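You operate a simulated robot arm through the tools that you are given. There is no shell and no other tool. Be economical: measure what you need, move in short steps, check, and stop when the job is done.

You are at the controls of a simulated two-armed robot. One attempt, no reset.

Task
Take the dressing carton that expires first from the top of the black cabinet beside the letter trays and leave it on the red notebook. Then turn the air temperature knob to 23. Then take the twine carton and put it on the desk top. Then pull the tea cupboard door open. The order counts. Set down upright: dressing carton, twine carton.
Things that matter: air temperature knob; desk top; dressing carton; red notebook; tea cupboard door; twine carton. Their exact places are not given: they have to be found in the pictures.

The check looks at the end state, three seconds after you hand in, the way a careful person would. Anything else that was tipped, shoved, dropped, spilled or broken makes it a failure.

Robot
Two 7-joint arms with fingered hands on one trunk, on a base that drives. Base frame: it is fixed to the floor where the robot stands at the start and does not move with it; the origin is under the middle of the robot, x ahead of it, y to its left, z up; the surface under the hand at the start is at about z = 1.05. Lengths are in m, angles in degrees, forces in N, time in s.
The left shoulder is at the start at [0.042, 0.163, 1.061], the right one opposite. Places, roughly: air temperature knob [0.9, 3.1, 1.3]; desk top [-0.3, 4.8, 0.7]; dressing carton [0.75, 0, 1]; red notebook [0.75, 0.25, 1]; tea cupboard door [0.4, -5.5, 0.4]; twine carton [0.75, 2.5, 1]. Payload 4 kg a hand.
The TCP of each hand is the grasp point between the finger pads, 0.036 m short of the fingertips. In the tool frame z runs along the fingers and y along their closing line. Largest opening 0.124 m; the body of the gripper starts 0.042 m behind the TCP. The gripper is a hand of 4 fingers: y runs from the thumb to the fingers, the wrist lies at [-0.015, -0.099, -0.189] in the tool frame, and closing takes about 1.5 s.
Orientation is that of the tool frame in the base frame, as [roll, pitch, yaw] about the fixed x, y, z axes, in that order (R = Rz(yaw) Ry(pitch) Rx(roll)). With the fingers straight down and the wrist toward the robot, the tool's x, y and z point along [0, 1, 0], [1, 0, 0] and [0, 0, -1] of the base frame.

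Tools
- The arms move only by the tool nudge_tool. It takes "left_deltas", "right_deltas" or both (then of equal length, played together; a hand with none holds still); each is a list of rows, each a list of 6 numbers: the shift along the base's x, y, z in m, then the turn, a rotation vector about the base's x, y, z in degrees. In form: [[dx, dy, dz, wx, wy, wz], ...]. A call has 1 to 20 rows; each row is the pose to reach, as a shift and turn from the pose commanded when the call began. "left_hand" and "right_hand" are, for a hand that has rows, the opening in per cent of the stroke, from 0 (shut) to 100 (fully open), set as the call begins (left out, the last holds). Rows are played at 5 a second. More than 0.05 m and 8.6 degrees between two rows, or a gripper value outside its range, and nothing of the call is played. Where a pose cannot be reached the arm comes as near as it can. A force on the tool above 40 N (or 10 N above the force at the start of the call, whichever is more), or a blocked arm, ends the call early, and 0.2 s more pass. The fingers move at their own pace (about 0.045 m/s each) and stop on an object; they squeeze with about 30 N. The grip force told is the motor's: it shows also when the fingers shut on nothing. Time passes only in rows, and 0.2 s behind the last, so rows that repeat a pose let the fingers close. The reply holds the time, the measured pose of the TCP, the force on the tool along the base axes, the opening and the grip force, in the units named above and with some noise, with the torque about the TCP (base axes, N m) and any sound that the robot's microphone picked up, and new pictures: "show" is both (left out), scene, wrist or none (wrist: the cameras of the hands that moved).
- Cameras (640 x 400 px; columns grow to the right, rows downward): "scene" is now at [0.153, 0.0193, 1.3241]; the picture's right is [0.18, -0.98, -0.03], its down [-0.21, -0.01, -0.98] and it looks along [0.96, 0.19, -0.21] (base axes); focal length 254 px, centre (320, 200). "left" rides on the left gripper at [-0.075, -0.086, -0.123] in its tool frame; the picture's right is [-0.70, -0.34, 0.63], its down [0.64, -0.68, 0.35] and it looks along [0.32, 0.65, 0.69] (tool axes); focal length 275 px, centre (320, 200). "right" rides on the right gripper at [0.075, -0.086, -0.123] in its tool frame; the picture's right is [-0.70, 0.34, -0.63], its down [-0.64, -0.68, 0.35] and it looks along [-0.32, 0.65, 0.69] (tool axes); focal length 275 px, centre (320, 200).
- lift_body(by): slides the trunk up (or, below 0, down) by that many m; the arms and the scene camera ride with it, the base frame stays. It gives what a move gives, with no picture.
- steer(legs): drives the robot by 1 to 6 legs, each [ahead, left, turn to the left] in m, m and degrees, along the robot's own axes; the way and the turn of a leg run together, so that a leg with both is an arc; at most 1.5 m and 180 degrees a leg. The arms and the cameras ride along, it lands a little off, and it stops where it bumps. It gives what a move gives, and a new picture of the scene camera.
- move_fingers(index, middle, ring, thumb_bend, thumb_turn, hand): sets how far each is bent, from 0 (flat) to 1 (curled in); at 0.3 the hand is open as for a grip, at 0.7 the pads meet at the TCP. One left out holds its place. A second passes; each finger stops where it meets its share of the squeeze, and holds until it gets a number again. A gripper value or a shape takes the hand back. It gives what a move gives, with no picture; readings hold the bend of each and the force on the fingers (four entries, about 0 where the hand has none), thumb and palm. thumb_turn goes from beside the hand (0) to across from the fingers (1), as for a grip.
- preshape(shape, hand): the hand has 4 fingers and takes this shape, open, in about a second: jaw (thumb against the fingers, like two jaws); tri (thumb and two fingers); tip (a fingertip pinch); poke (one finger out to press); point (the index stretched); flat (the hand flat); cup (the hand cupped); fist (a fist). The gripper value then closes the fingers along that shape, each until it touches; the sizes above hold for jaw. It gives what a move gives, with no picture.
- head_to(pan, tilt): turns the head with the scene camera to pan (to the left, within 86 degrees either way) and tilt (down, from -29 to 69), counted from straight ahead of the robot. It gives what a move gives, and a new picture of the scene camera.
- point_at(camera, pixels): for up to 12 pixels [column, row] of the newest picture of that camera ("zoom" is the newest enlarged one), the place [x, y, z] in the base frame of the surface seen there, good to about 0.002 m. No time passes.
- inspect(camera, box): a new picture of the part [left, top, right, bottom] of that camera's present view, enlarged. No time passes.
- close_job(): hands the job in; it is judged then, once.

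Go step by step. Measure first, check grasps and placings, and put right what went wrong. The budget is 110 turns and 260 pictures, counting those below and the enlarged ones. Unless the task says otherwise, let go and move clear before handing in.

The tools are called after "Request:" as name(argument=value, ...) on one line, values as JSON. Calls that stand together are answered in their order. nudge_tool: Moves the arms, as the interface text tells. Its arguments: {"type":"object","properties":{"left_deltas":{"type":"array","items":{"type":"array","items":{"type":"number"}}},"left_hand":{"type":"number"},"right_deltas":{"type":"array","items":{"type":"array","items":{"type":"number"}}},"right_hand":{"type":"number"},"show":{"type":"string","enum":["both","scene","wrist","none"]}},"required":[]} The other tools are called the same way: lift_body (by) slides the trunk up or down; preshape (shape, hand) gives the hand a shape; move_fingers (index, middle, ring, thumb_bend, thumb_turn, hand) moves the fingers one by one; steer (legs) drives the base; head_to (pan, tilt) turns the head that bears the scene camera; point_at (camera, pixels) gives the place of the surface under pixels of a picture; inspect (camera, box) takes an enlarged picture of a part of a camera's view; close_job () hands the job in.

At the start:

```text
time: 0.0
left_eef_pos: [0.5085, 0.3768, 1.3147]
left_ee_rot: [180.0, -0.1, 89.9]
left_contact_force: [-0.2, 0.1, 0.5]
left_ft_torque: [0.02, -0.01, 0.02]
left_width: 0.1236
left_grasp_force: 0.0
left_shape: jaw
left_bend: [0.3, 0.3, 0.3, 0.3, 0.98]
left_finger forces: [0.0, 0.1, 0.0, 0.0, 0.1, 0.1]
right_eef_pos: [0.716, -0.1358, 1.3801]
right_ee_rot: [180.0, 0.0, 89.9]
right_contact_force: [-0.5, 0.5, -0.2]
right_ft_torque: [0.04, -0.02, -0.02]
right_width: 0.1236
right_grasp_force: 0.1
right_shape: jaw
right_bend: [0.3, 0.3, 0.3, 0.3, 0.98]
right_finger forces: [0.1, 0.0, 0.0, 0.1, 0.0, 0.0]
trunk travel left (down, up): [-0.225, 0.253]
robot x, y, heading: [-0.0007, 0.0016, -0.0]
head pan, tilt: [10.7, 3.4]
```

scene: 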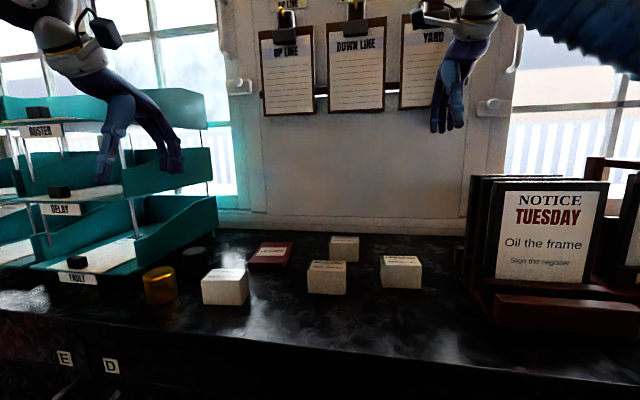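
right: 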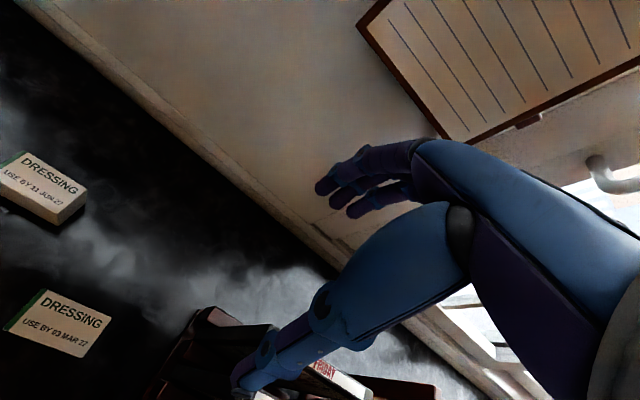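
left: 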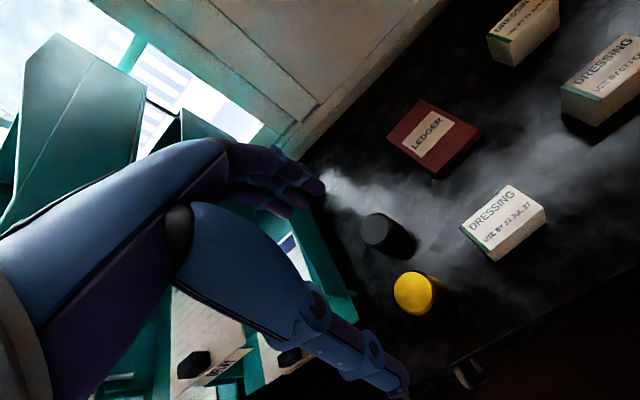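

The pictures show four dressing cartons: at scene pixels (225,287), (327,277), (344,248) and (401,271), with the red LEDGER at (271,253). I will enlarge the views to read the dates and get positions.

Request:
inspect(camera="left", box=[440, 0, 640, 130])

Request:
inspect(camera="right", box=[0, 130, 160, 370])

Request:
inspect(camera="scene", box=[180, 220, 440, 320])

Request:
point_at(camera="scene", pixels=[[223, 274], [225, 290], [271, 252], [327, 266], [327, 280], [344, 240], [344, 252], [401, 260], [401, 275], [290, 320], [255, 262], [290, 245]])

Request:
head_to(pan=10, tilt=35)

```text
3.08 times, centred on (540, 65) of left
```

zoom: 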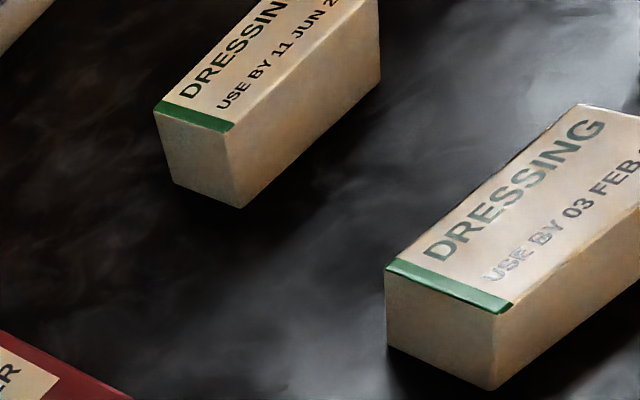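

```text
1.67 times, centred on (80, 250) of right
```

zoom: 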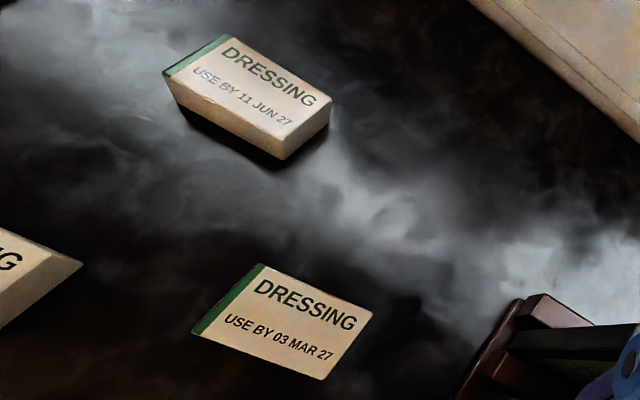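

```text
2.46 times, centred on (310, 270) of scene
```

zoom: 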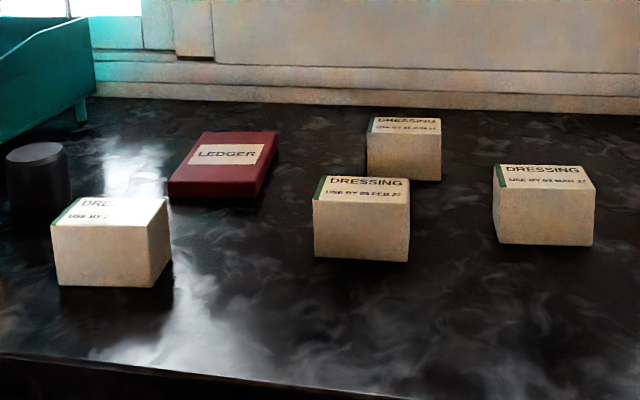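

```text
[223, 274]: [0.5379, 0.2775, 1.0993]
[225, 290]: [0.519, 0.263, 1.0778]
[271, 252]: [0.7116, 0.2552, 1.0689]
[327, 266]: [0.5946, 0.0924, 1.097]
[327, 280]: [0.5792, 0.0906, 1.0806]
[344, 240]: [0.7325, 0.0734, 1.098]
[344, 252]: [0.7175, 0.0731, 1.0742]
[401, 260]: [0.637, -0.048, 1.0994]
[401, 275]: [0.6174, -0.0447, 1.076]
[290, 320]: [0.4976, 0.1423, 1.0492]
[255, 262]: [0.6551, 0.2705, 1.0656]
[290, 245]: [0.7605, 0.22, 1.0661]
```

```text
time: 1.0
left_eef_pos: [0.5085, 0.3746, 1.3174]
left_ee_rot: [179.9, 0.0, 89.9]
left_contact_force: [-0.7, 0.5, 1.0]
left_ft_torque: [0.02, -0.01, 0.02]
left_width: 0.1239
left_grasp_force: 0.0
left_shape: jaw
left_bend: [0.3, 0.3, 0.3, 0.3, 0.98]
left_finger forces: [0.0, 0.0, 0.1, 0.0, 0.0, 0.0]
right_eef_pos: [0.7162, -0.1348, 1.3806]
right_ee_rot: [180.0, 0.0, 90.0]
right_contact_force: [0.0, 0.4, -0.4]
right_ft_torque: [-0.02, 0.01, -0.03]
right_width: 0.1239
right_grasp_force: 0.0
right_shape: jaw
right_bend: [0.3, 0.3, 0.3, 0.3, 0.98]
right_finger forces: [0.0, 0.1, 0.0, 0.1, 0.0, 0.1]
trunk travel left (down, up): [-0.225, 0.253]
robot x, y, heading: [-0.0003, -0.0005, -0.1]
head pan, tilt: [10.0, 35.0]
```

scene: 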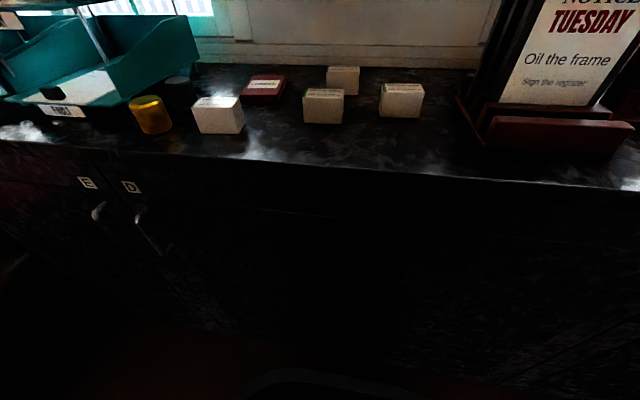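

The left-middle carton says 03 FEB, but its year and the near-left one's date are still unclear, so I'll zoom tighter.

Request:
inspect(camera="left", box=[560, 20, 640, 70])

Request:
inspect(camera="scene", box=[295, 75, 355, 115])

Request:
inspect(camera="left", box=[450, 170, 560, 270])

Request:
point_at(camera="left", pixels=[[562, 86], [600, 100], [603, 120], [420, 102], [480, 133], [435, 172], [388, 142], [636, 42]])

Request:
point_at(camera="scene", pixels=[[304, 88], [343, 89], [304, 97], [342, 97], [323, 118], [242, 100], [282, 100], [286, 76], [253, 76]])

```text
8.00 times, centred on (600, 45) of left
```

zoom: 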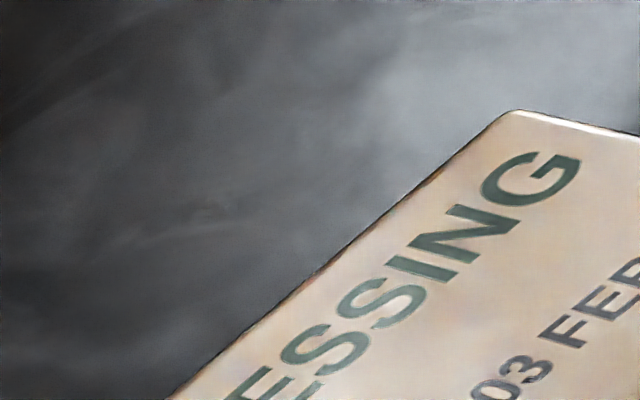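

```text
10.00 times, centred on (325, 95) of scene
```

zoom: 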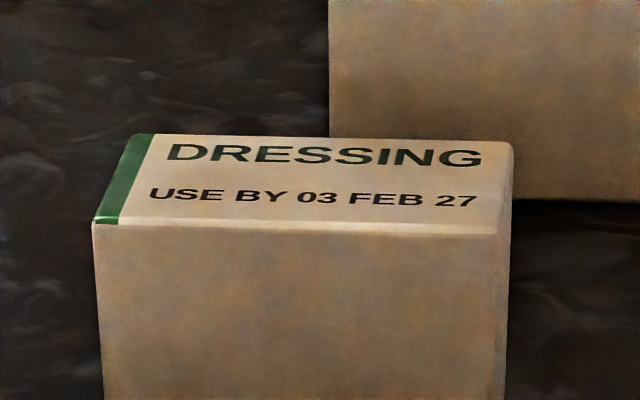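

```text
4.00 times, centred on (505, 220) of left
```

zoom: 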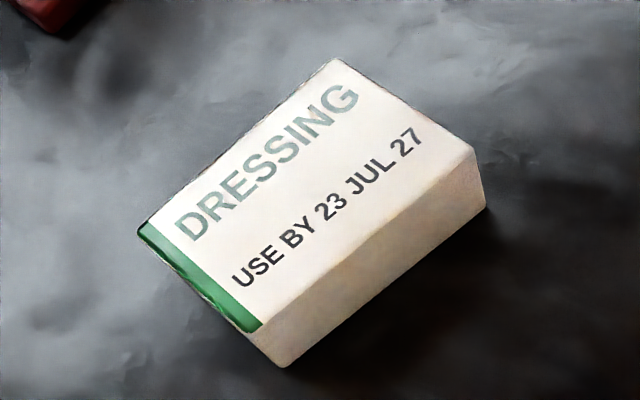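

```text
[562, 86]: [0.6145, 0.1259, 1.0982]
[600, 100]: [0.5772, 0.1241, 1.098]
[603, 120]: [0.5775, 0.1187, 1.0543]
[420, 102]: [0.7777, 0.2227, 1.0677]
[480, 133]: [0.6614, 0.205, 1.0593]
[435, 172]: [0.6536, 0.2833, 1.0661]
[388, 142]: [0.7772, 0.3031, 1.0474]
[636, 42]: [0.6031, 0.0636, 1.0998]
```

```text
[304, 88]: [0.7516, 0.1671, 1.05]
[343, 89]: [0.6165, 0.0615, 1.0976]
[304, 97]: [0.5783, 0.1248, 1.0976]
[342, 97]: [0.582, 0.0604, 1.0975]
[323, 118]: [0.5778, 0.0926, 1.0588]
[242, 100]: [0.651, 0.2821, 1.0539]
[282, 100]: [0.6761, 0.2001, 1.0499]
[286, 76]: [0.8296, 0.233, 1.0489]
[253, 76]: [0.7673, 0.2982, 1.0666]
```

The 03 FEB 27 carton expires first: its centre is about (0.597, 0.093), its top is at 1.098 and it is 0.038 deep in x. I'll bring the left hand over it.

Request:
nudge_tool(left_deltas=[[0.0126, -0.04, -0.01, 0, 0, 0], [0.0252, -0.08, -0.02, 0, 0, 0], [0.0378, -0.12, -0.03, 0, 0, 0], [0.0504, -0.16, -0.04, 0, 0, 0], [0.063, -0.2, -0.05, 0, 0, 0], [0.0756, -0.24, -0.06, 0, 0, 0], [0.0885, -0.2816, -0.067, 0, 0, 0], [0.0885, -0.2816, -0.107, 0, 0, 0], [0.0885, -0.2816, -0.117, 0, 0, 0]], left_hand=100)

```text
time: 3.0
left_eef_pos: [0.5963, 0.0958, 1.1967]
left_ee_rot: [-180.0, 0.0, 90.1]
left_contact_force: [0.1, -0.1, 0.3]
left_ft_torque: [-0.02, 0.01, -0.02]
left_width: 0.1239
left_grasp_force: 0.1
left_shape: jaw
left_bend: [0.3, 0.3, 0.3, 0.3, 0.98]
left_finger forces: [0.1, 0.0, 0.0, 0.0, 0.0, 0.0]
right_eef_pos: [0.7181, -0.1358, 1.3804]
right_ee_rot: [-180.0, 0.0, 89.9]
right_contact_force: [0.6, 0.6, -0.1]
right_ft_torque: [-0.03, 0.05, 0.0]
right_width: 0.1238
right_grasp_force: 0.1
right_shape: jaw
right_bend: [0.3, 0.3, 0.3, 0.3, 0.98]
right_finger forces: [0.0, 0.1, 0.0, 0.0, 0.0, 0.0]
trunk travel left (down, up): [-0.225, 0.253]
robot x, y, heading: [-0.0003, 0.0015, -0.1]
head pan, tilt: [10.0, 35.0]
```

scene: 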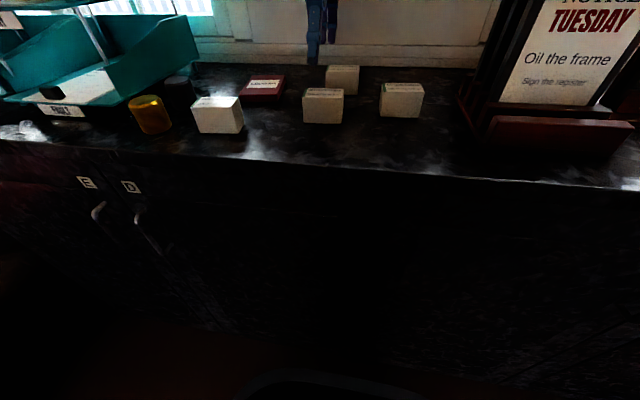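
left: 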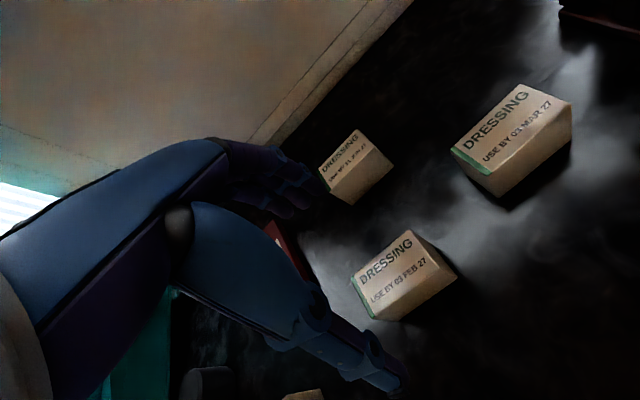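

The wrist view shows the carton top at (392,265), just where a point 0.1 m under the TCP should appear. I'll go down to z≈1.094.

Request:
nudge_tool(left_deltas=[[0, -0.002, -0.03, 0, 0, 0], [0, -0.002, -0.06, 0, 0, 0], [0, -0.002, -0.085, 0, 0, 0], [0, -0.002, -0.103, 0, 0, 0], [0, -0.002, -0.103, 0, 0, 0]], show="wrist")

```text
time: 4.2
left_eef_pos: [0.5989, 0.0913, 1.0968]
left_ee_rot: [180.0, 0.0, 90.0]
left_contact_force: [-0.4, -0.5, -0.2]
left_ft_torque: [0.01, 0.01, 0.02]
left_width: 0.1235
left_grasp_force: 0.1
left_shape: jaw
left_bend: [0.3, 0.3, 0.3, 0.3, 0.98]
left_finger forces: [0.0, 0.1, 0.0, 0.0, 0.0, 0.1]
right_eef_pos: [0.7163, -0.1366, 1.3814]
right_ee_rot: [-179.9, -0.1, 90.0]
right_contact_force: [0.3, -0.3, -0.4]
right_ft_torque: [-0.01, 0.03, 0.02]
right_width: 0.1237
right_grasp_force: 0.1
right_shape: jaw
right_bend: [0.3, 0.3, 0.3, 0.3, 0.98]
right_finger forces: [0.0, 0.0, 0.1, 0.0, 0.1, 0.0]
trunk travel left (down, up): [-0.225, 0.253]
robot x, y, heading: [-0.0, 0.0009, 0.1]
head pan, tilt: [10.0, 35.0]
```

left: 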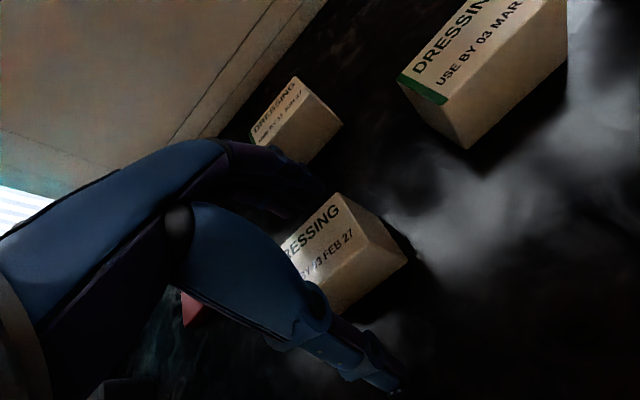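

The carton sits between thumb and fingers. I'll close the hand.

Request:
nudge_tool(left_deltas=[[0, 0, -0.004, 0, 0, 0], [0, 0, -0.004, 0, 0, 0], [0, 0, -0.004, 0, 0, 0], [0, 0, -0.004, 0, 0, 0], [0, 0, -0.004, 0, 0, 0], [0, 0, -0.004, 0, 0, 0], [0, 0, -0.004, 0, 0, 0], [0, 0, -0.004, 0, 0, 0], [0, 0, -0.004, 0, 0, 0]], left_hand=0, show="wrist")

```text
time: 6.2
left_eef_pos: [0.5978, 0.091, 1.0933]
left_ee_rot: [180.0, 0.0, 90.0]
left_contact_force: [-0.3, 1.6, 11.1]
left_ft_torque: [0.0, -0.24, -0.08]
left_width: 0.0473
left_grasp_force: 30.0
left_shape: jaw
left_bend: [0.46, 0.51, 0.49, 0.59, 1.0]
left_finger forces: [18.9, 10.9, 4.8, 0.0, 37.4, 0.1]
right_eef_pos: [0.7151, -0.1355, 1.3816]
right_ee_rot: [180.0, 0.1, 90.0]
right_contact_force: [0.3, 0.5, 0.0]
right_ft_torque: [0.02, -0.01, -0.01]
right_width: 0.1238
right_grasp_force: 0.1
right_shape: jaw
right_bend: [0.3, 0.3, 0.3, 0.3, 0.98]
right_finger forces: [0.0, 0.0, 0.0, 0.0, 0.0, 0.1]
trunk travel left (down, up): [-0.225, 0.253]
robot x, y, heading: [0.005, 0.0046, 0.0]
head pan, tilt: [10.0, 35.0]
```

left: 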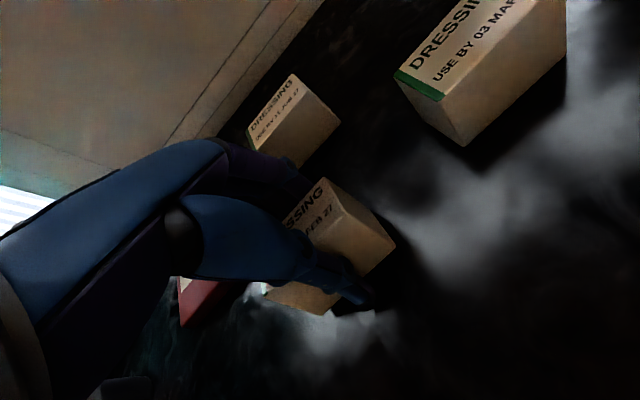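

The hand holds it, but width 0.047 is more than the 0.038 I measured. I'll check in the scene view whether it tilted.

Request:
inspect(camera="scene", box=[260, 40, 380, 140])

Request:
inspect(camera="left", box=[220, 140, 420, 330])

```text
4.00 times, centred on (320, 90) of scene
```

zoom: 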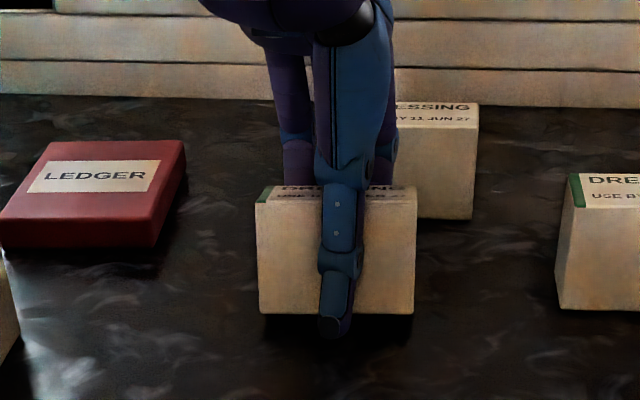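

```text
2.11 times, centred on (320, 235) of left
```

zoom: 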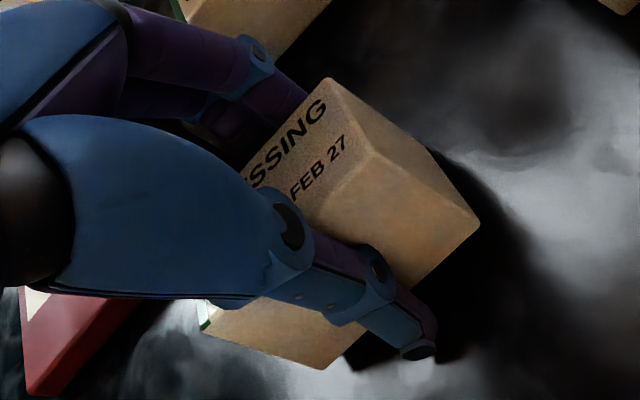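

The carton is held, slightly pitched back by the thumb (front edge a few mm high). The grip is firm, so I'll lift it and look.

Request:
nudge_tool(left_deltas=[[0, 0, 0.03, 0, 0, 0], [0, 0, 0.06, 0, 0, 0], [0, 0, 0.09, 0, 0, 0], [0, 0, 0.1, 0, 0, 0]], show="both")

Request:
inspect(camera="scene", box=[260, 0, 380, 100])

```text
time: 7.2
left_eef_pos: [0.5985, 0.0913, 1.1915]
left_ee_rot: [180.0, 0.1, 90.1]
left_contact_force: [0.4, -0.7, -0.7]
left_ft_torque: [-0.03, 0.01, -0.02]
left_width: 0.046
left_grasp_force: 30.1
left_shape: jaw
left_bend: [0.46, 0.51, 0.49, 0.59, 1.0]
left_finger forces: [19.8, 11.1, 4.8, 0.1, 35.7, 0.0]
right_eef_pos: [0.7171, -0.1352, 1.3815]
right_ee_rot: [179.9, 0.1, 89.9]
right_contact_force: [-0.4, -0.1, 0.0]
right_ft_torque: [-0.02, 0.02, 0.01]
right_width: 0.1239
right_grasp_force: 0.0
right_shape: jaw
right_bend: [0.3, 0.3, 0.3, 0.3, 0.98]
right_finger forces: [0.1, 0.0, 0.0, 0.0, 0.1, 0.0]
trunk travel left (down, up): [-0.225, 0.253]
robot x, y, heading: [-0.0008, -0.0005, 0.1]
head pan, tilt: [10.0, 35.0]
```

scene: 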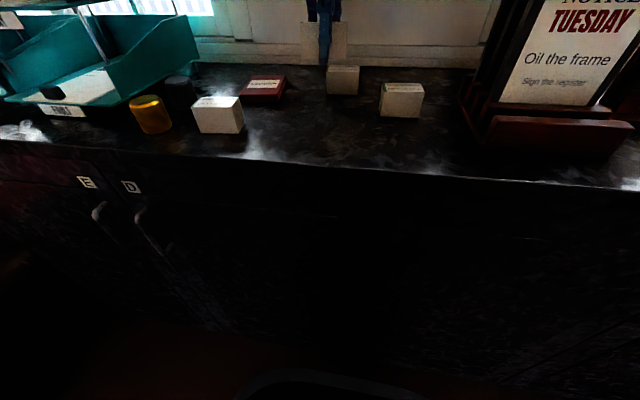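
left: 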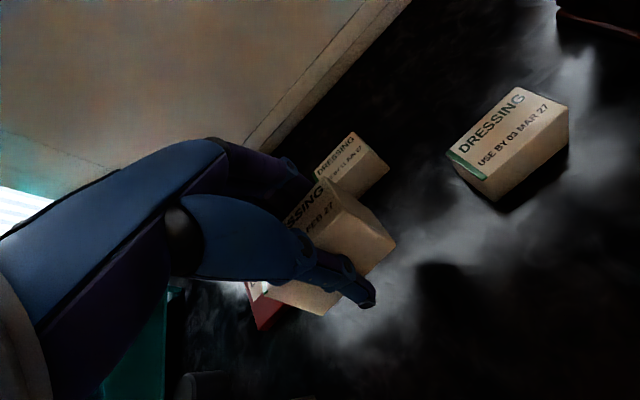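

```text
4.00 times, centred on (320, 50) of scene
```

zoom: 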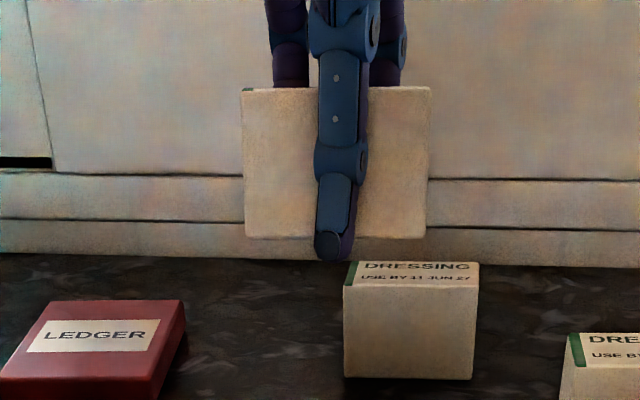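

I'll measure the carton's front face to get its tilt.

Request:
point_at(camera="scene", pixels=[[308, 26], [308, 40], [308, 56], [360, 26], [360, 40], [360, 56]])

Request:
point_at(camera="left", pixels=[[325, 182], [350, 212], [394, 242], [345, 270], [375, 235]])

```text
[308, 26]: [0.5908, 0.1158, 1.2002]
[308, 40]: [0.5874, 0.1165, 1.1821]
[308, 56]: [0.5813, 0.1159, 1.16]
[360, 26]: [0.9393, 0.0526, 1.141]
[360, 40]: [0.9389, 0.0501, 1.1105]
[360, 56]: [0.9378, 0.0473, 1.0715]
```

```text
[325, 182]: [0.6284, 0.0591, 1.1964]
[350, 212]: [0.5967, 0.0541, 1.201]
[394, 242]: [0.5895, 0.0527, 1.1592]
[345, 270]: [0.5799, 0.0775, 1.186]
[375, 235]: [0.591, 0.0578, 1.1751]
```

The carton is pitched back about 13° with its rear bottom edge 0.043 m below the TCP. It will settle flat on release, so I'll carry it over the notebook centre (0.715, 0.252) at this height.

Request:
nudge_tool(left_deltas=[[0.03, 0.04, 0, 0, 0, 0], [0.06, 0.08, 0, 0, 0, 0], [0.09, 0.12, 0, 0, 0, 0], [0.116, 0.161, 0, 0, 0, 0], [0.116, 0.161, -0.03, 0, 0, 0], [0.116, 0.161, -0.06, 0, 0, 0], [0.116, 0.161, -0.072, 0, 0, 0], [0.116, 0.161, -0.072, 0, 0, 0]])

Request:
inspect(camera="scene", box=[210, 30, 330, 130])

```text
time: 9.0
left_eef_pos: [0.71, 0.2532, 1.1195]
left_ee_rot: [-179.9, 0.1, 90.1]
left_contact_force: [0.9, -0.2, 0.2]
left_ft_torque: [0.03, 0.0, -0.03]
left_width: 0.0459
left_grasp_force: 29.9
left_shape: jaw
left_bend: [0.46, 0.51, 0.49, 0.59, 1.0]
left_finger forces: [19.7, 11.0, 4.9, 0.1, 35.4, 0.1]
right_eef_pos: [0.716, -0.1357, 1.3814]
right_ee_rot: [180.0, 0.1, 89.9]
right_contact_force: [-0.7, 0.3, -0.2]
right_ft_torque: [-0.06, 0.03, 0.0]
right_width: 0.1237
right_grasp_force: 0.1
right_shape: jaw
right_bend: [0.3, 0.3, 0.3, 0.3, 0.98]
right_finger forces: [0.1, 0.0, 0.1, 0.1, 0.1, 0.0]
trunk travel left (down, up): [-0.225, 0.253]
robot x, y, heading: [0.0067, 0.001, 0.1]
head pan, tilt: [10.0, 35.0]
```

scene: 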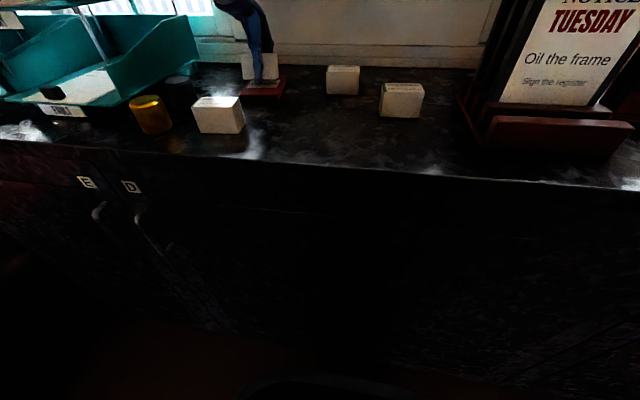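
left: 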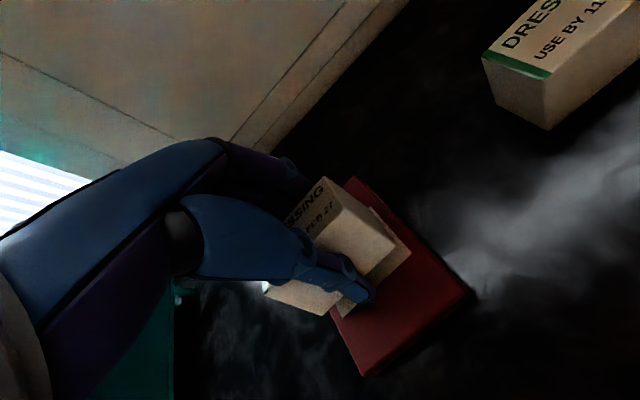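

```text
4.00 times, centred on (270, 80) of scene
```

zoom: 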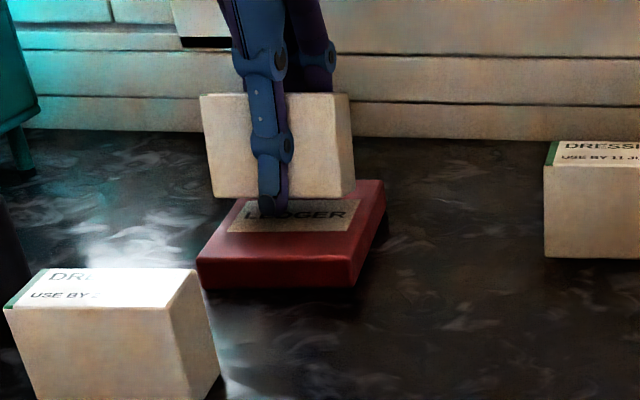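

Before lowering I'll check the carton corners against the notebook corners.

Request:
point_at(camera="zoom", pixels=[[206, 195], [215, 188], [345, 190], [200, 250], [352, 255], [380, 185], [216, 235], [235, 205]])

Request:
point_at(camera="left", pixels=[[405, 255], [394, 245], [352, 180], [466, 292], [366, 370], [272, 292], [330, 312]])

```text
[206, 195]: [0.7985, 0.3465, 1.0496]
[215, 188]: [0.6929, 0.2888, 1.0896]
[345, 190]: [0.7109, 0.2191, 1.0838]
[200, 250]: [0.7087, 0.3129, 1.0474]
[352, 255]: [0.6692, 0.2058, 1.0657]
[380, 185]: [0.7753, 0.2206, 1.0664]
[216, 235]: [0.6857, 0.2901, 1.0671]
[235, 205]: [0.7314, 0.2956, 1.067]
```

```text
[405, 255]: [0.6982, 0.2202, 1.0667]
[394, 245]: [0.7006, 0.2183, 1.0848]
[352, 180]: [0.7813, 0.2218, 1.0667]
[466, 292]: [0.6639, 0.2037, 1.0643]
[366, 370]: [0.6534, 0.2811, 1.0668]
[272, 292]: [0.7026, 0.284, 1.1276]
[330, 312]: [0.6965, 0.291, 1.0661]
```

The carton (y 0.218–0.287) lies within the notebook. I'll lower until it touches, then open slowly.

Request:
nudge_tool(left_deltas=[[0, 0, -0.004, 0, 0, 0], [0, 0, -0.007, 0, 0, 0], [0, 0, -0.0095, 0, 0, 0], [0, 0, -0.0095, 0, 0, 0]], show="wrist")

Request:
inspect(camera="scene", box=[210, 30, 330, 130])

```text
time: 10.0
left_eef_pos: [0.7117, 0.2532, 1.1108]
left_ee_rot: [179.8, 0.1, 89.9]
left_contact_force: [2.4, 1.7, 10.8]
left_ft_torque: [0.03, -0.38, 0.05]
left_width: 0.046
left_grasp_force: 29.6
left_shape: jaw
left_bend: [0.46, 0.51, 0.49, 0.59, 1.0]
left_finger forces: [20.1, 11.4, 4.7, 0.0, 36.7, 0.0]
right_eef_pos: [0.715, -0.1364, 1.3807]
right_ee_rot: [-179.9, 0.0, 90.0]
right_contact_force: [0.4, 0.2, 0.2]
right_ft_torque: [0.0, 0.02, -0.03]
right_width: 0.1236
right_grasp_force: 0.1
right_shape: jaw
right_bend: [0.3, 0.3, 0.3, 0.3, 0.98]
right_finger forces: [0.1, 0.0, 0.0, 0.1, 0.0, 0.0]
trunk travel left (down, up): [-0.225, 0.253]
robot x, y, heading: [0.0016, 0.0009, -0.1]
head pan, tilt: [10.0, 35.0]
```

left: 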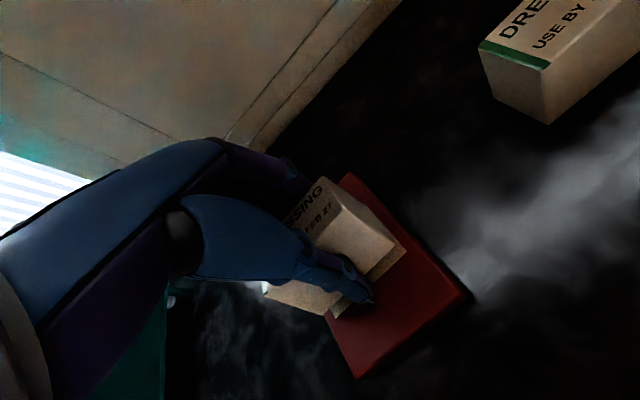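

```text
4.00 times, centred on (270, 80) of scene
```

zoom: 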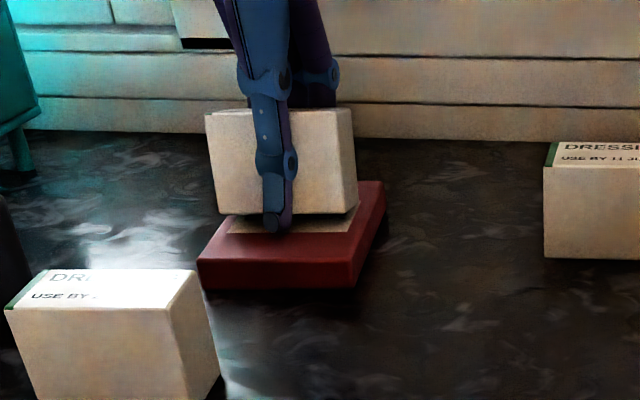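

It touches (10.8 N up). I'll open the hand with the pose held.

Request:
nudge_tool(left_deltas=[[0, 0, 0, 0, 0, 0], [0, 0, 0, 0, 0, 0], [0, 0, 0, 0, 0, 0], [0, 0, 0, 0, 0, 0], [0, 0, 0, 0, 0, 0], [0, 0, 0, 0, 0, 0], [0, 0, 0, 0, 0, 0], [0, 0, 0, 0, 0, 0]], left_hand=100, show="wrist")

Request:
inspect(camera="scene", box=[210, 30, 330, 130])

```text
time: 11.8
left_eef_pos: [0.7132, 0.2541, 1.1096]
left_ee_rot: [-180.0, 0.0, 90.0]
left_contact_force: [0.6, -0.9, 0.1]
left_ft_torque: [-0.03, -0.01, -0.03]
left_width: 0.1235
left_grasp_force: 0.1
left_shape: jaw
left_bend: [0.3, 0.3, 0.3, 0.3, 0.98]
left_finger forces: [0.1, 0.0, 0.0, 0.1, 0.0, 0.0]
right_eef_pos: [0.7176, -0.1345, 1.3801]
right_ee_rot: [-179.9, -0.1, 90.0]
right_contact_force: [0.1, -0.3, 1.2]
right_ft_torque: [-0.04, 0.0, 0.01]
right_width: 0.1236
right_grasp_force: 0.0
right_shape: jaw
right_bend: [0.3, 0.3, 0.3, 0.3, 0.98]
right_finger forces: [0.0, 0.1, 0.0, 0.0, 0.0, 0.1]
trunk travel left (down, up): [-0.225, 0.253]
robot x, y, heading: [0.0037, -0.0027, 0.2]
head pan, tilt: [10.0, 35.0]
```

left: 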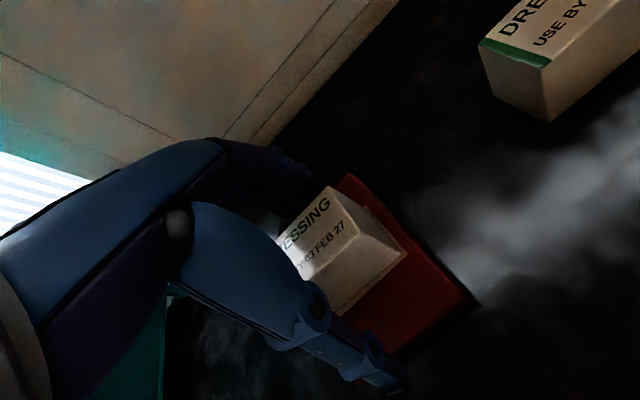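

```text
4.00 times, centred on (270, 80) of scene
```

zoom: 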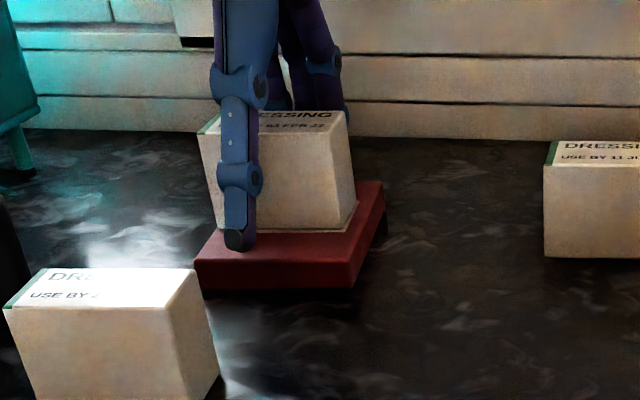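

The carton stands flat on the notebook. I'll raise the hand, retract it, and take a look left.

Request:
nudge_tool(left_deltas=[[0, 0, 0.04, 0, 0, 0], [0, 0, 0.08, 0, 0, 0], [0, 0, 0.12, 0, 0, 0], [0, 0, 0.16, 0, 0, 0], [-0.04, 0.0, 0.19, 0, 0, 0], [-0.08, 0.0, 0.2, 0, 0, 0], [-0.12, 0.0, 0.2, 0, 0, 0], [-0.16, 0.0, 0.2, 0, 0, 0], [-0.2, 0.0, 0.2, 0, 0, 0]], right_deltas=[[0, 0, 0, 0, 0, 0], [0, 0, 0, 0, 0, 0], [0, 0, 0, 0, 0, 0], [0, 0, 0, 0, 0, 0], [-0.04, -0.02, 0, 0, 0, 0], [-0.08, -0.04, 0, 0, 0, 0], [-0.12, -0.06, 0, 0, 0, 0], [-0.16, -0.08, 0, 0, 0, 0], [-0.2, -0.1, 0, 0, 0, 0]], show="none")

Request:
inspect(camera="scene", box=[120, 30, 440, 170])

Request:
head_to(pan=75, tilt=10)

```text
time: 13.8
left_eef_pos: [0.5083, 0.2544, 1.3098]
left_ee_rot: [179.8, -0.1, 90.1]
left_contact_force: [-0.3, -0.4, 0.3]
left_ft_torque: [-0.02, -0.05, 0.01]
left_width: 0.1237
left_grasp_force: 0.1
left_shape: jaw
left_bend: [0.3, 0.3, 0.3, 0.3, 0.98]
left_finger forces: [0.1, 0.0, 0.0, 0.0, 0.1, 0.0]
right_eef_pos: [0.5133, -0.2373, 1.3825]
right_ee_rot: [179.9, 0.0, 90.0]
right_contact_force: [-1.3, -0.3, 0.6]
right_ft_torque: [0.02, -0.06, -0.01]
right_width: 0.1238
right_grasp_force: 0.1
right_shape: jaw
right_bend: [0.3, 0.3, 0.3, 0.3, 0.98]
right_finger forces: [0.1, 0.1, 0.1, 0.0, 0.0, 0.0]
trunk travel left (down, up): [-0.225, 0.253]
robot x, y, heading: [-0.0009, 0.0015, -0.0]
head pan, tilt: [10.0, 35.0]
```

```text
2.00 times, centred on (280, 100) of scene
```

zoom: 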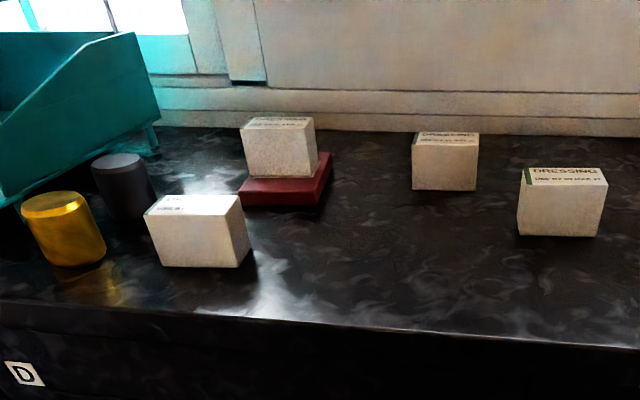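

```text
time: 15.1
left_eef_pos: [0.512, 0.2525, 1.3087]
left_ee_rot: [-179.9, 0.0, 90.1]
left_contact_force: [0.5, 0.0, 0.4]
left_ft_torque: [-0.03, 0.01, -0.01]
left_width: 0.1236
left_grasp_force: 0.0
left_shape: jaw
left_bend: [0.3, 0.3, 0.3, 0.3, 0.98]
left_finger forces: [0.1, 0.1, 0.1, 0.0, 0.0, 0.1]
right_eef_pos: [0.5158, -0.2368, 1.3814]
right_ee_rot: [180.0, 0.0, 89.9]
right_contact_force: [-0.3, -0.3, -0.1]
right_ft_torque: [-0.03, 0.01, 0.03]
right_width: 0.124
right_grasp_force: 0.1
right_shape: jaw
right_bend: [0.3, 0.3, 0.3, 0.3, 0.98]
right_finger forces: [0.0, 0.0, 0.0, 0.0, 0.0, 0.0]
trunk travel left (down, up): [-0.225, 0.253]
robot x, y, heading: [-0.0006, -0.0015, 0.1]
head pan, tilt: [75.0, 10.0]
```

scene: 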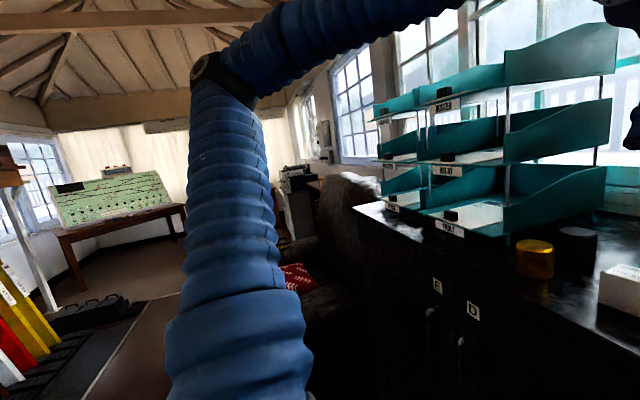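

The carton on the notebook stands upright. I'll back off a little, then survey the way to the left.

Request:
point_at(camera="scene", pixels=[[345, 220], [310, 300], [350, 340], [290, 200], [100, 310], [30, 330], [140, 330], [70, 240], [320, 185], [295, 275], [120, 370]])

Request:
steer(legs=[[-0.35, 0, 0]])

```text
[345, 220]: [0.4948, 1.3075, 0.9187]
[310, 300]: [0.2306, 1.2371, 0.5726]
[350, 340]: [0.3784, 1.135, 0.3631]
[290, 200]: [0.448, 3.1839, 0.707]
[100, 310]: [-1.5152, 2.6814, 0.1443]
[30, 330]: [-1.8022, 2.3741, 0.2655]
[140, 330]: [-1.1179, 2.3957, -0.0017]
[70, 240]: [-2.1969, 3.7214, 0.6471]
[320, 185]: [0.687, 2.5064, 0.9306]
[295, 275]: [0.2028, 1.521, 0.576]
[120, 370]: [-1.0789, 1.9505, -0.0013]
```

```text
time: 17.4
left_eef_pos: [0.1528, 0.2551, 1.308]
left_ee_rot: [179.8, 0.1, 90.4]
left_contact_force: [-0.1, -0.5, -0.1]
left_ft_torque: [-0.01, -0.05, 0.0]
left_width: 0.1236
left_grasp_force: 0.1
left_shape: jaw
left_bend: [0.3, 0.3, 0.3, 0.3, 0.98]
left_finger forces: [0.0, 0.1, 0.1, 0.0, 0.1, 0.0]
right_eef_pos: [0.158, -0.234, 1.3799]
right_ee_rot: [-180.0, 0.1, 90.3]
right_contact_force: [-0.6, -0.3, -0.3]
right_ft_torque: [0.01, -0.01, 0.03]
right_width: 0.1239
right_grasp_force: 0.0
right_shape: jaw
right_bend: [0.3, 0.3, 0.3, 0.3, 0.98]
right_finger forces: [0.0, 0.0, 0.0, 0.0, 0.1, 0.0]
trunk travel left (down, up): [-0.225, 0.253]
robot x, y, heading: [-0.3596, -0.0013, 0.2]
head pan, tilt: [75.0, 10.0]
```

scene: 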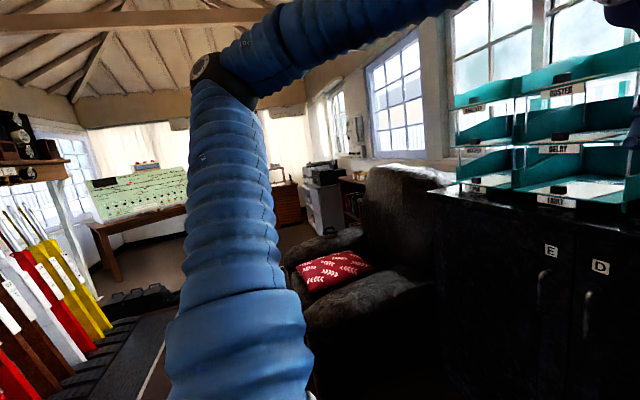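

An armchair sits to the left, in front of the bench. I'll measure its front and the lever frame to choose a corridor.

Request:
point_at(camera="scene", pixels=[[320, 340], [305, 260], [300, 300], [330, 380], [340, 240], [345, 290], [150, 340], [150, 295], [110, 345], [20, 330], [250, 390], [60, 380]])

Request:
head_to(pan=45, tilt=25)

```text
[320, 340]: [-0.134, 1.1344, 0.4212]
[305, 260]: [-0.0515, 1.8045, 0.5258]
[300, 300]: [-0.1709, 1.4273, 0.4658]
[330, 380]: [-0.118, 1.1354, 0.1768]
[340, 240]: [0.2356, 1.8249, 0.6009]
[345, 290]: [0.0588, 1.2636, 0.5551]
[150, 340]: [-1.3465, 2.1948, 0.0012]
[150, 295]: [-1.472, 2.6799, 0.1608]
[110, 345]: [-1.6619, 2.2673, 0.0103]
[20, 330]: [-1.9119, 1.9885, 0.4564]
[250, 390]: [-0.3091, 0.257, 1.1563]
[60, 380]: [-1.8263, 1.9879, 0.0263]
```

```text
time: 18.4
left_eef_pos: [0.1527, 0.2573, 1.3076]
left_ee_rot: [-180.0, 0.0, 90.4]
left_contact_force: [-0.2, 0.6, 0.5]
left_ft_torque: [0.0, 0.0, 0.01]
left_width: 0.1235
left_grasp_force: 0.0
left_shape: jaw
left_bend: [0.3, 0.3, 0.3, 0.3, 0.98]
left_finger forces: [0.0, 0.0, 0.0, 0.0, 0.0, 0.1]
right_eef_pos: [0.1591, -0.2332, 1.381]
right_ee_rot: [-179.9, 0.0, 90.4]
right_contact_force: [-0.3, 0.2, 0.1]
right_ft_torque: [0.0, 0.01, 0.0]
right_width: 0.1238
right_grasp_force: 0.0
right_shape: jaw
right_bend: [0.3, 0.3, 0.3, 0.3, 0.98]
right_finger forces: [0.0, 0.1, 0.1, 0.1, 0.0, 0.0]
trunk travel left (down, up): [-0.225, 0.253]
robot x, y, heading: [-0.3577, -0.0043, 0.4]
head pan, tilt: [45.0, 25.0]
```

scene: 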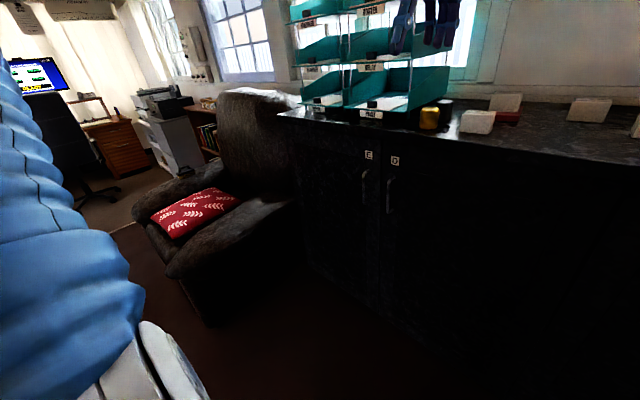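

The armchair front reaches x≈-0.2 and the lever frame starts near -1.35. I'll back to x≈-0.72 and then slide left to y≈2.5.

Request:
steer(legs=[[-0.36, 0, 0], [0, 1.3, 0], [0, 1.25, 0]])

Request:
head_to(pan=0, tilt=10)

Request:
head_to(pan=60, tilt=20)

```text
time: 32.9
left_eef_pos: [-0.2375, 2.836, 1.3085]
left_ee_rot: [180.0, 0.0, 90.7]
left_contact_force: [-0.2, 1.2, 0.6]
left_ft_torque: [-0.06, -0.03, -0.01]
left_width: 0.1236
left_grasp_force: 0.0
left_shape: jaw
left_bend: [0.3, 0.3, 0.3, 0.3, 0.98]
left_finger forces: [0.0, 0.1, 0.1, 0.1, 0.1, 0.0]
right_eef_pos: [-0.2289, 2.3453, 1.3811]
right_ee_rot: [-180.0, 0.0, 90.6]
right_contact_force: [0.0, 0.9, -0.7]
right_ft_torque: [-0.01, 0.02, -0.02]
right_width: 0.1236
right_grasp_force: 0.0
right_shape: jaw
right_bend: [0.3, 0.3, 0.3, 0.3, 0.98]
right_finger forces: [0.1, 0.0, 0.1, 0.0, 0.0, 0.1]
trunk travel left (down, up): [-0.225, 0.253]
robot x, y, heading: [-0.7501, 2.5762, 0.6]
head pan, tilt: [45.0, 25.0]
```

scene: 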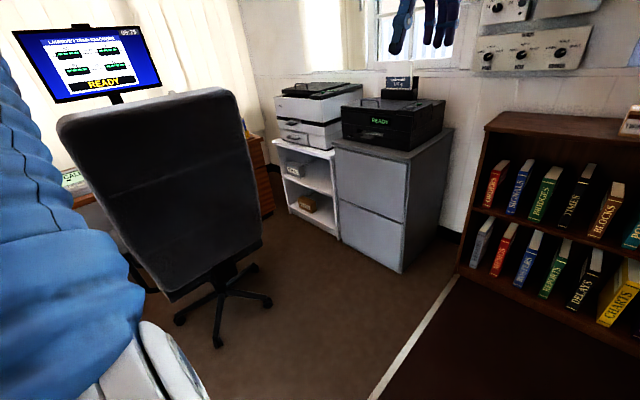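

```text
time: 34.0
left_eef_pos: [-0.239, 2.8351, 1.3068]
left_ee_rot: [180.0, 0.0, 90.8]
left_contact_force: [-0.4, 0.1, -0.2]
left_ft_torque: [-0.01, -0.04, -0.02]
left_width: 0.1236
left_grasp_force: 0.1
left_shape: jaw
left_bend: [0.3, 0.3, 0.3, 0.3, 0.98]
left_finger forces: [0.0, 0.1, 0.0, 0.1, 0.0, 0.0]
right_eef_pos: [-0.2296, 2.3462, 1.3807]
right_ee_rot: [-179.9, 0.1, 90.7]
right_contact_force: [0.4, 0.8, 0.1]
right_ft_torque: [0.02, -0.02, 0.01]
right_width: 0.1238
right_grasp_force: 0.2
right_shape: jaw
right_bend: [0.3, 0.3, 0.3, 0.3, 0.98]
right_finger forces: [0.0, 0.0, 0.1, 0.0, 0.0, 0.0]
trunk travel left (down, up): [-0.225, 0.253]
robot x, y, heading: [-0.749, 2.5759, 0.9]
head pan, tilt: [0.0, 10.0]
```

scene: 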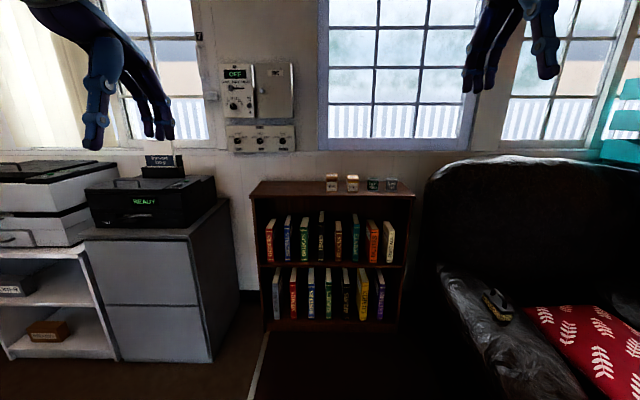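

```text
time: 35.3
left_eef_pos: [-0.2385, 2.8367, 1.3079]
left_ee_rot: [179.9, 0.0, 90.8]
left_contact_force: [0.8, 0.6, 0.0]
left_ft_torque: [-0.01, 0.0, 0.02]
left_width: 0.1235
left_grasp_force: 0.0
left_shape: jaw
left_bend: [0.3, 0.3, 0.3, 0.3, 0.98]
left_finger forces: [0.0, 0.0, 0.0, 0.0, 0.1, 0.0]
right_eef_pos: [-0.2292, 2.3472, 1.3798]
right_ee_rot: [180.0, 0.0, 90.7]
right_contact_force: [-0.3, -0.5, 0.6]
right_ft_torque: [0.0, -0.03, 0.0]
right_width: 0.1237
right_grasp_force: 0.0
right_shape: jaw
right_bend: [0.3, 0.3, 0.3, 0.3, 0.98]
right_finger forces: [0.0, 0.0, 0.0, 0.0, 0.0, 0.0]
trunk travel left (down, up): [-0.225, 0.253]
robot x, y, heading: [-0.7488, 2.5739, 0.7]
head pan, tilt: [60.0, 20.0]
```

scene: 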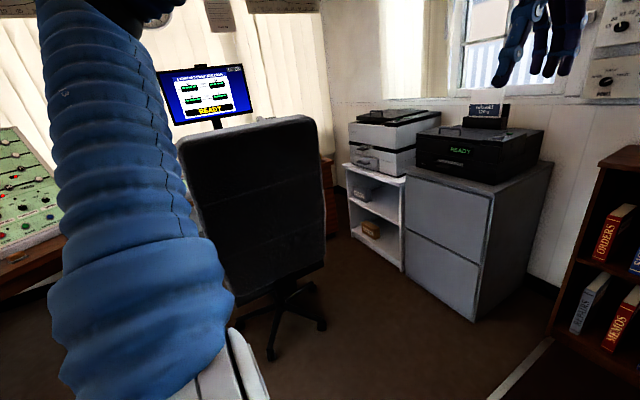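

The bookshelf with small cartons and the knob panel are right ahead. I'll turn the head forward and enlarge both.

Request:
head_to(pan=8, tilt=5)

Request:
inspect(camera="scene", box=[235, 50, 355, 200])

Request:
inspect(camera="scene", box=[320, 140, 480, 240])

```text
time: 36.5
left_eef_pos: [-0.2377, 2.8348, 1.3088]
left_ee_rot: [180.0, 0.1, 90.8]
left_contact_force: [-0.1, -0.4, 0.0]
left_ft_torque: [0.02, 0.0, 0.0]
left_width: 0.124
left_grasp_force: 0.0
left_shape: jaw
left_bend: [0.3, 0.3, 0.3, 0.3, 0.98]
left_finger forces: [0.1, 0.1, 0.0, 0.0, 0.1, 0.0]
right_eef_pos: [-0.2278, 2.3456, 1.3797]
right_ee_rot: [180.0, 0.0, 90.7]
right_contact_force: [0.6, -0.5, 0.0]
right_ft_torque: [0.01, 0.01, 0.02]
right_width: 0.1239
right_grasp_force: 0.1
right_shape: jaw
right_bend: [0.3, 0.3, 0.3, 0.3, 0.98]
right_finger forces: [0.0, 0.0, 0.0, 0.1, 0.1, 0.1]
trunk travel left (down, up): [-0.225, 0.253]
robot x, y, heading: [-0.7484, 2.5737, 1.0]
head pan, tilt: [8.0, 5.0]
```

scene: 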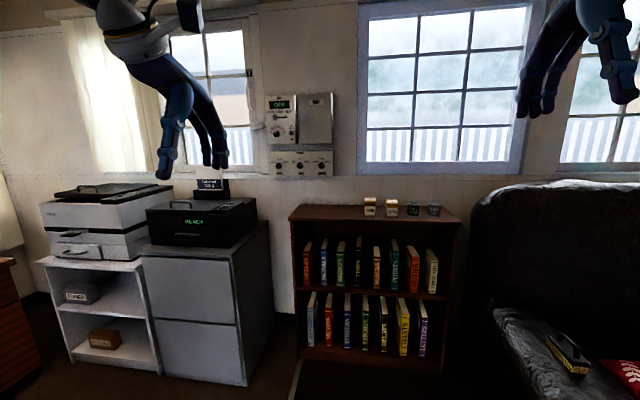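

```text
2.67 times, centred on (295, 125) of scene
```

zoom: 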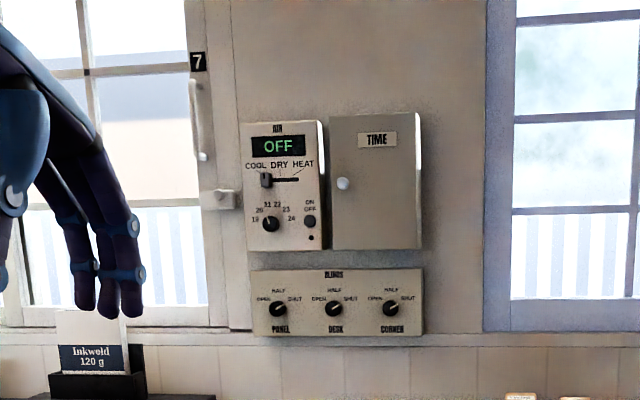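

```text
4.00 times, centred on (400, 190) of scene
```

zoom: 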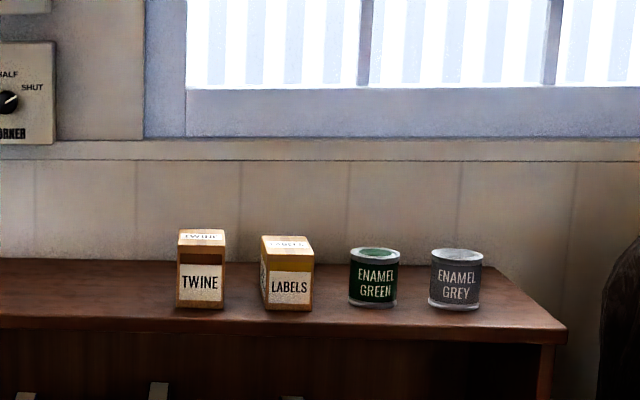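

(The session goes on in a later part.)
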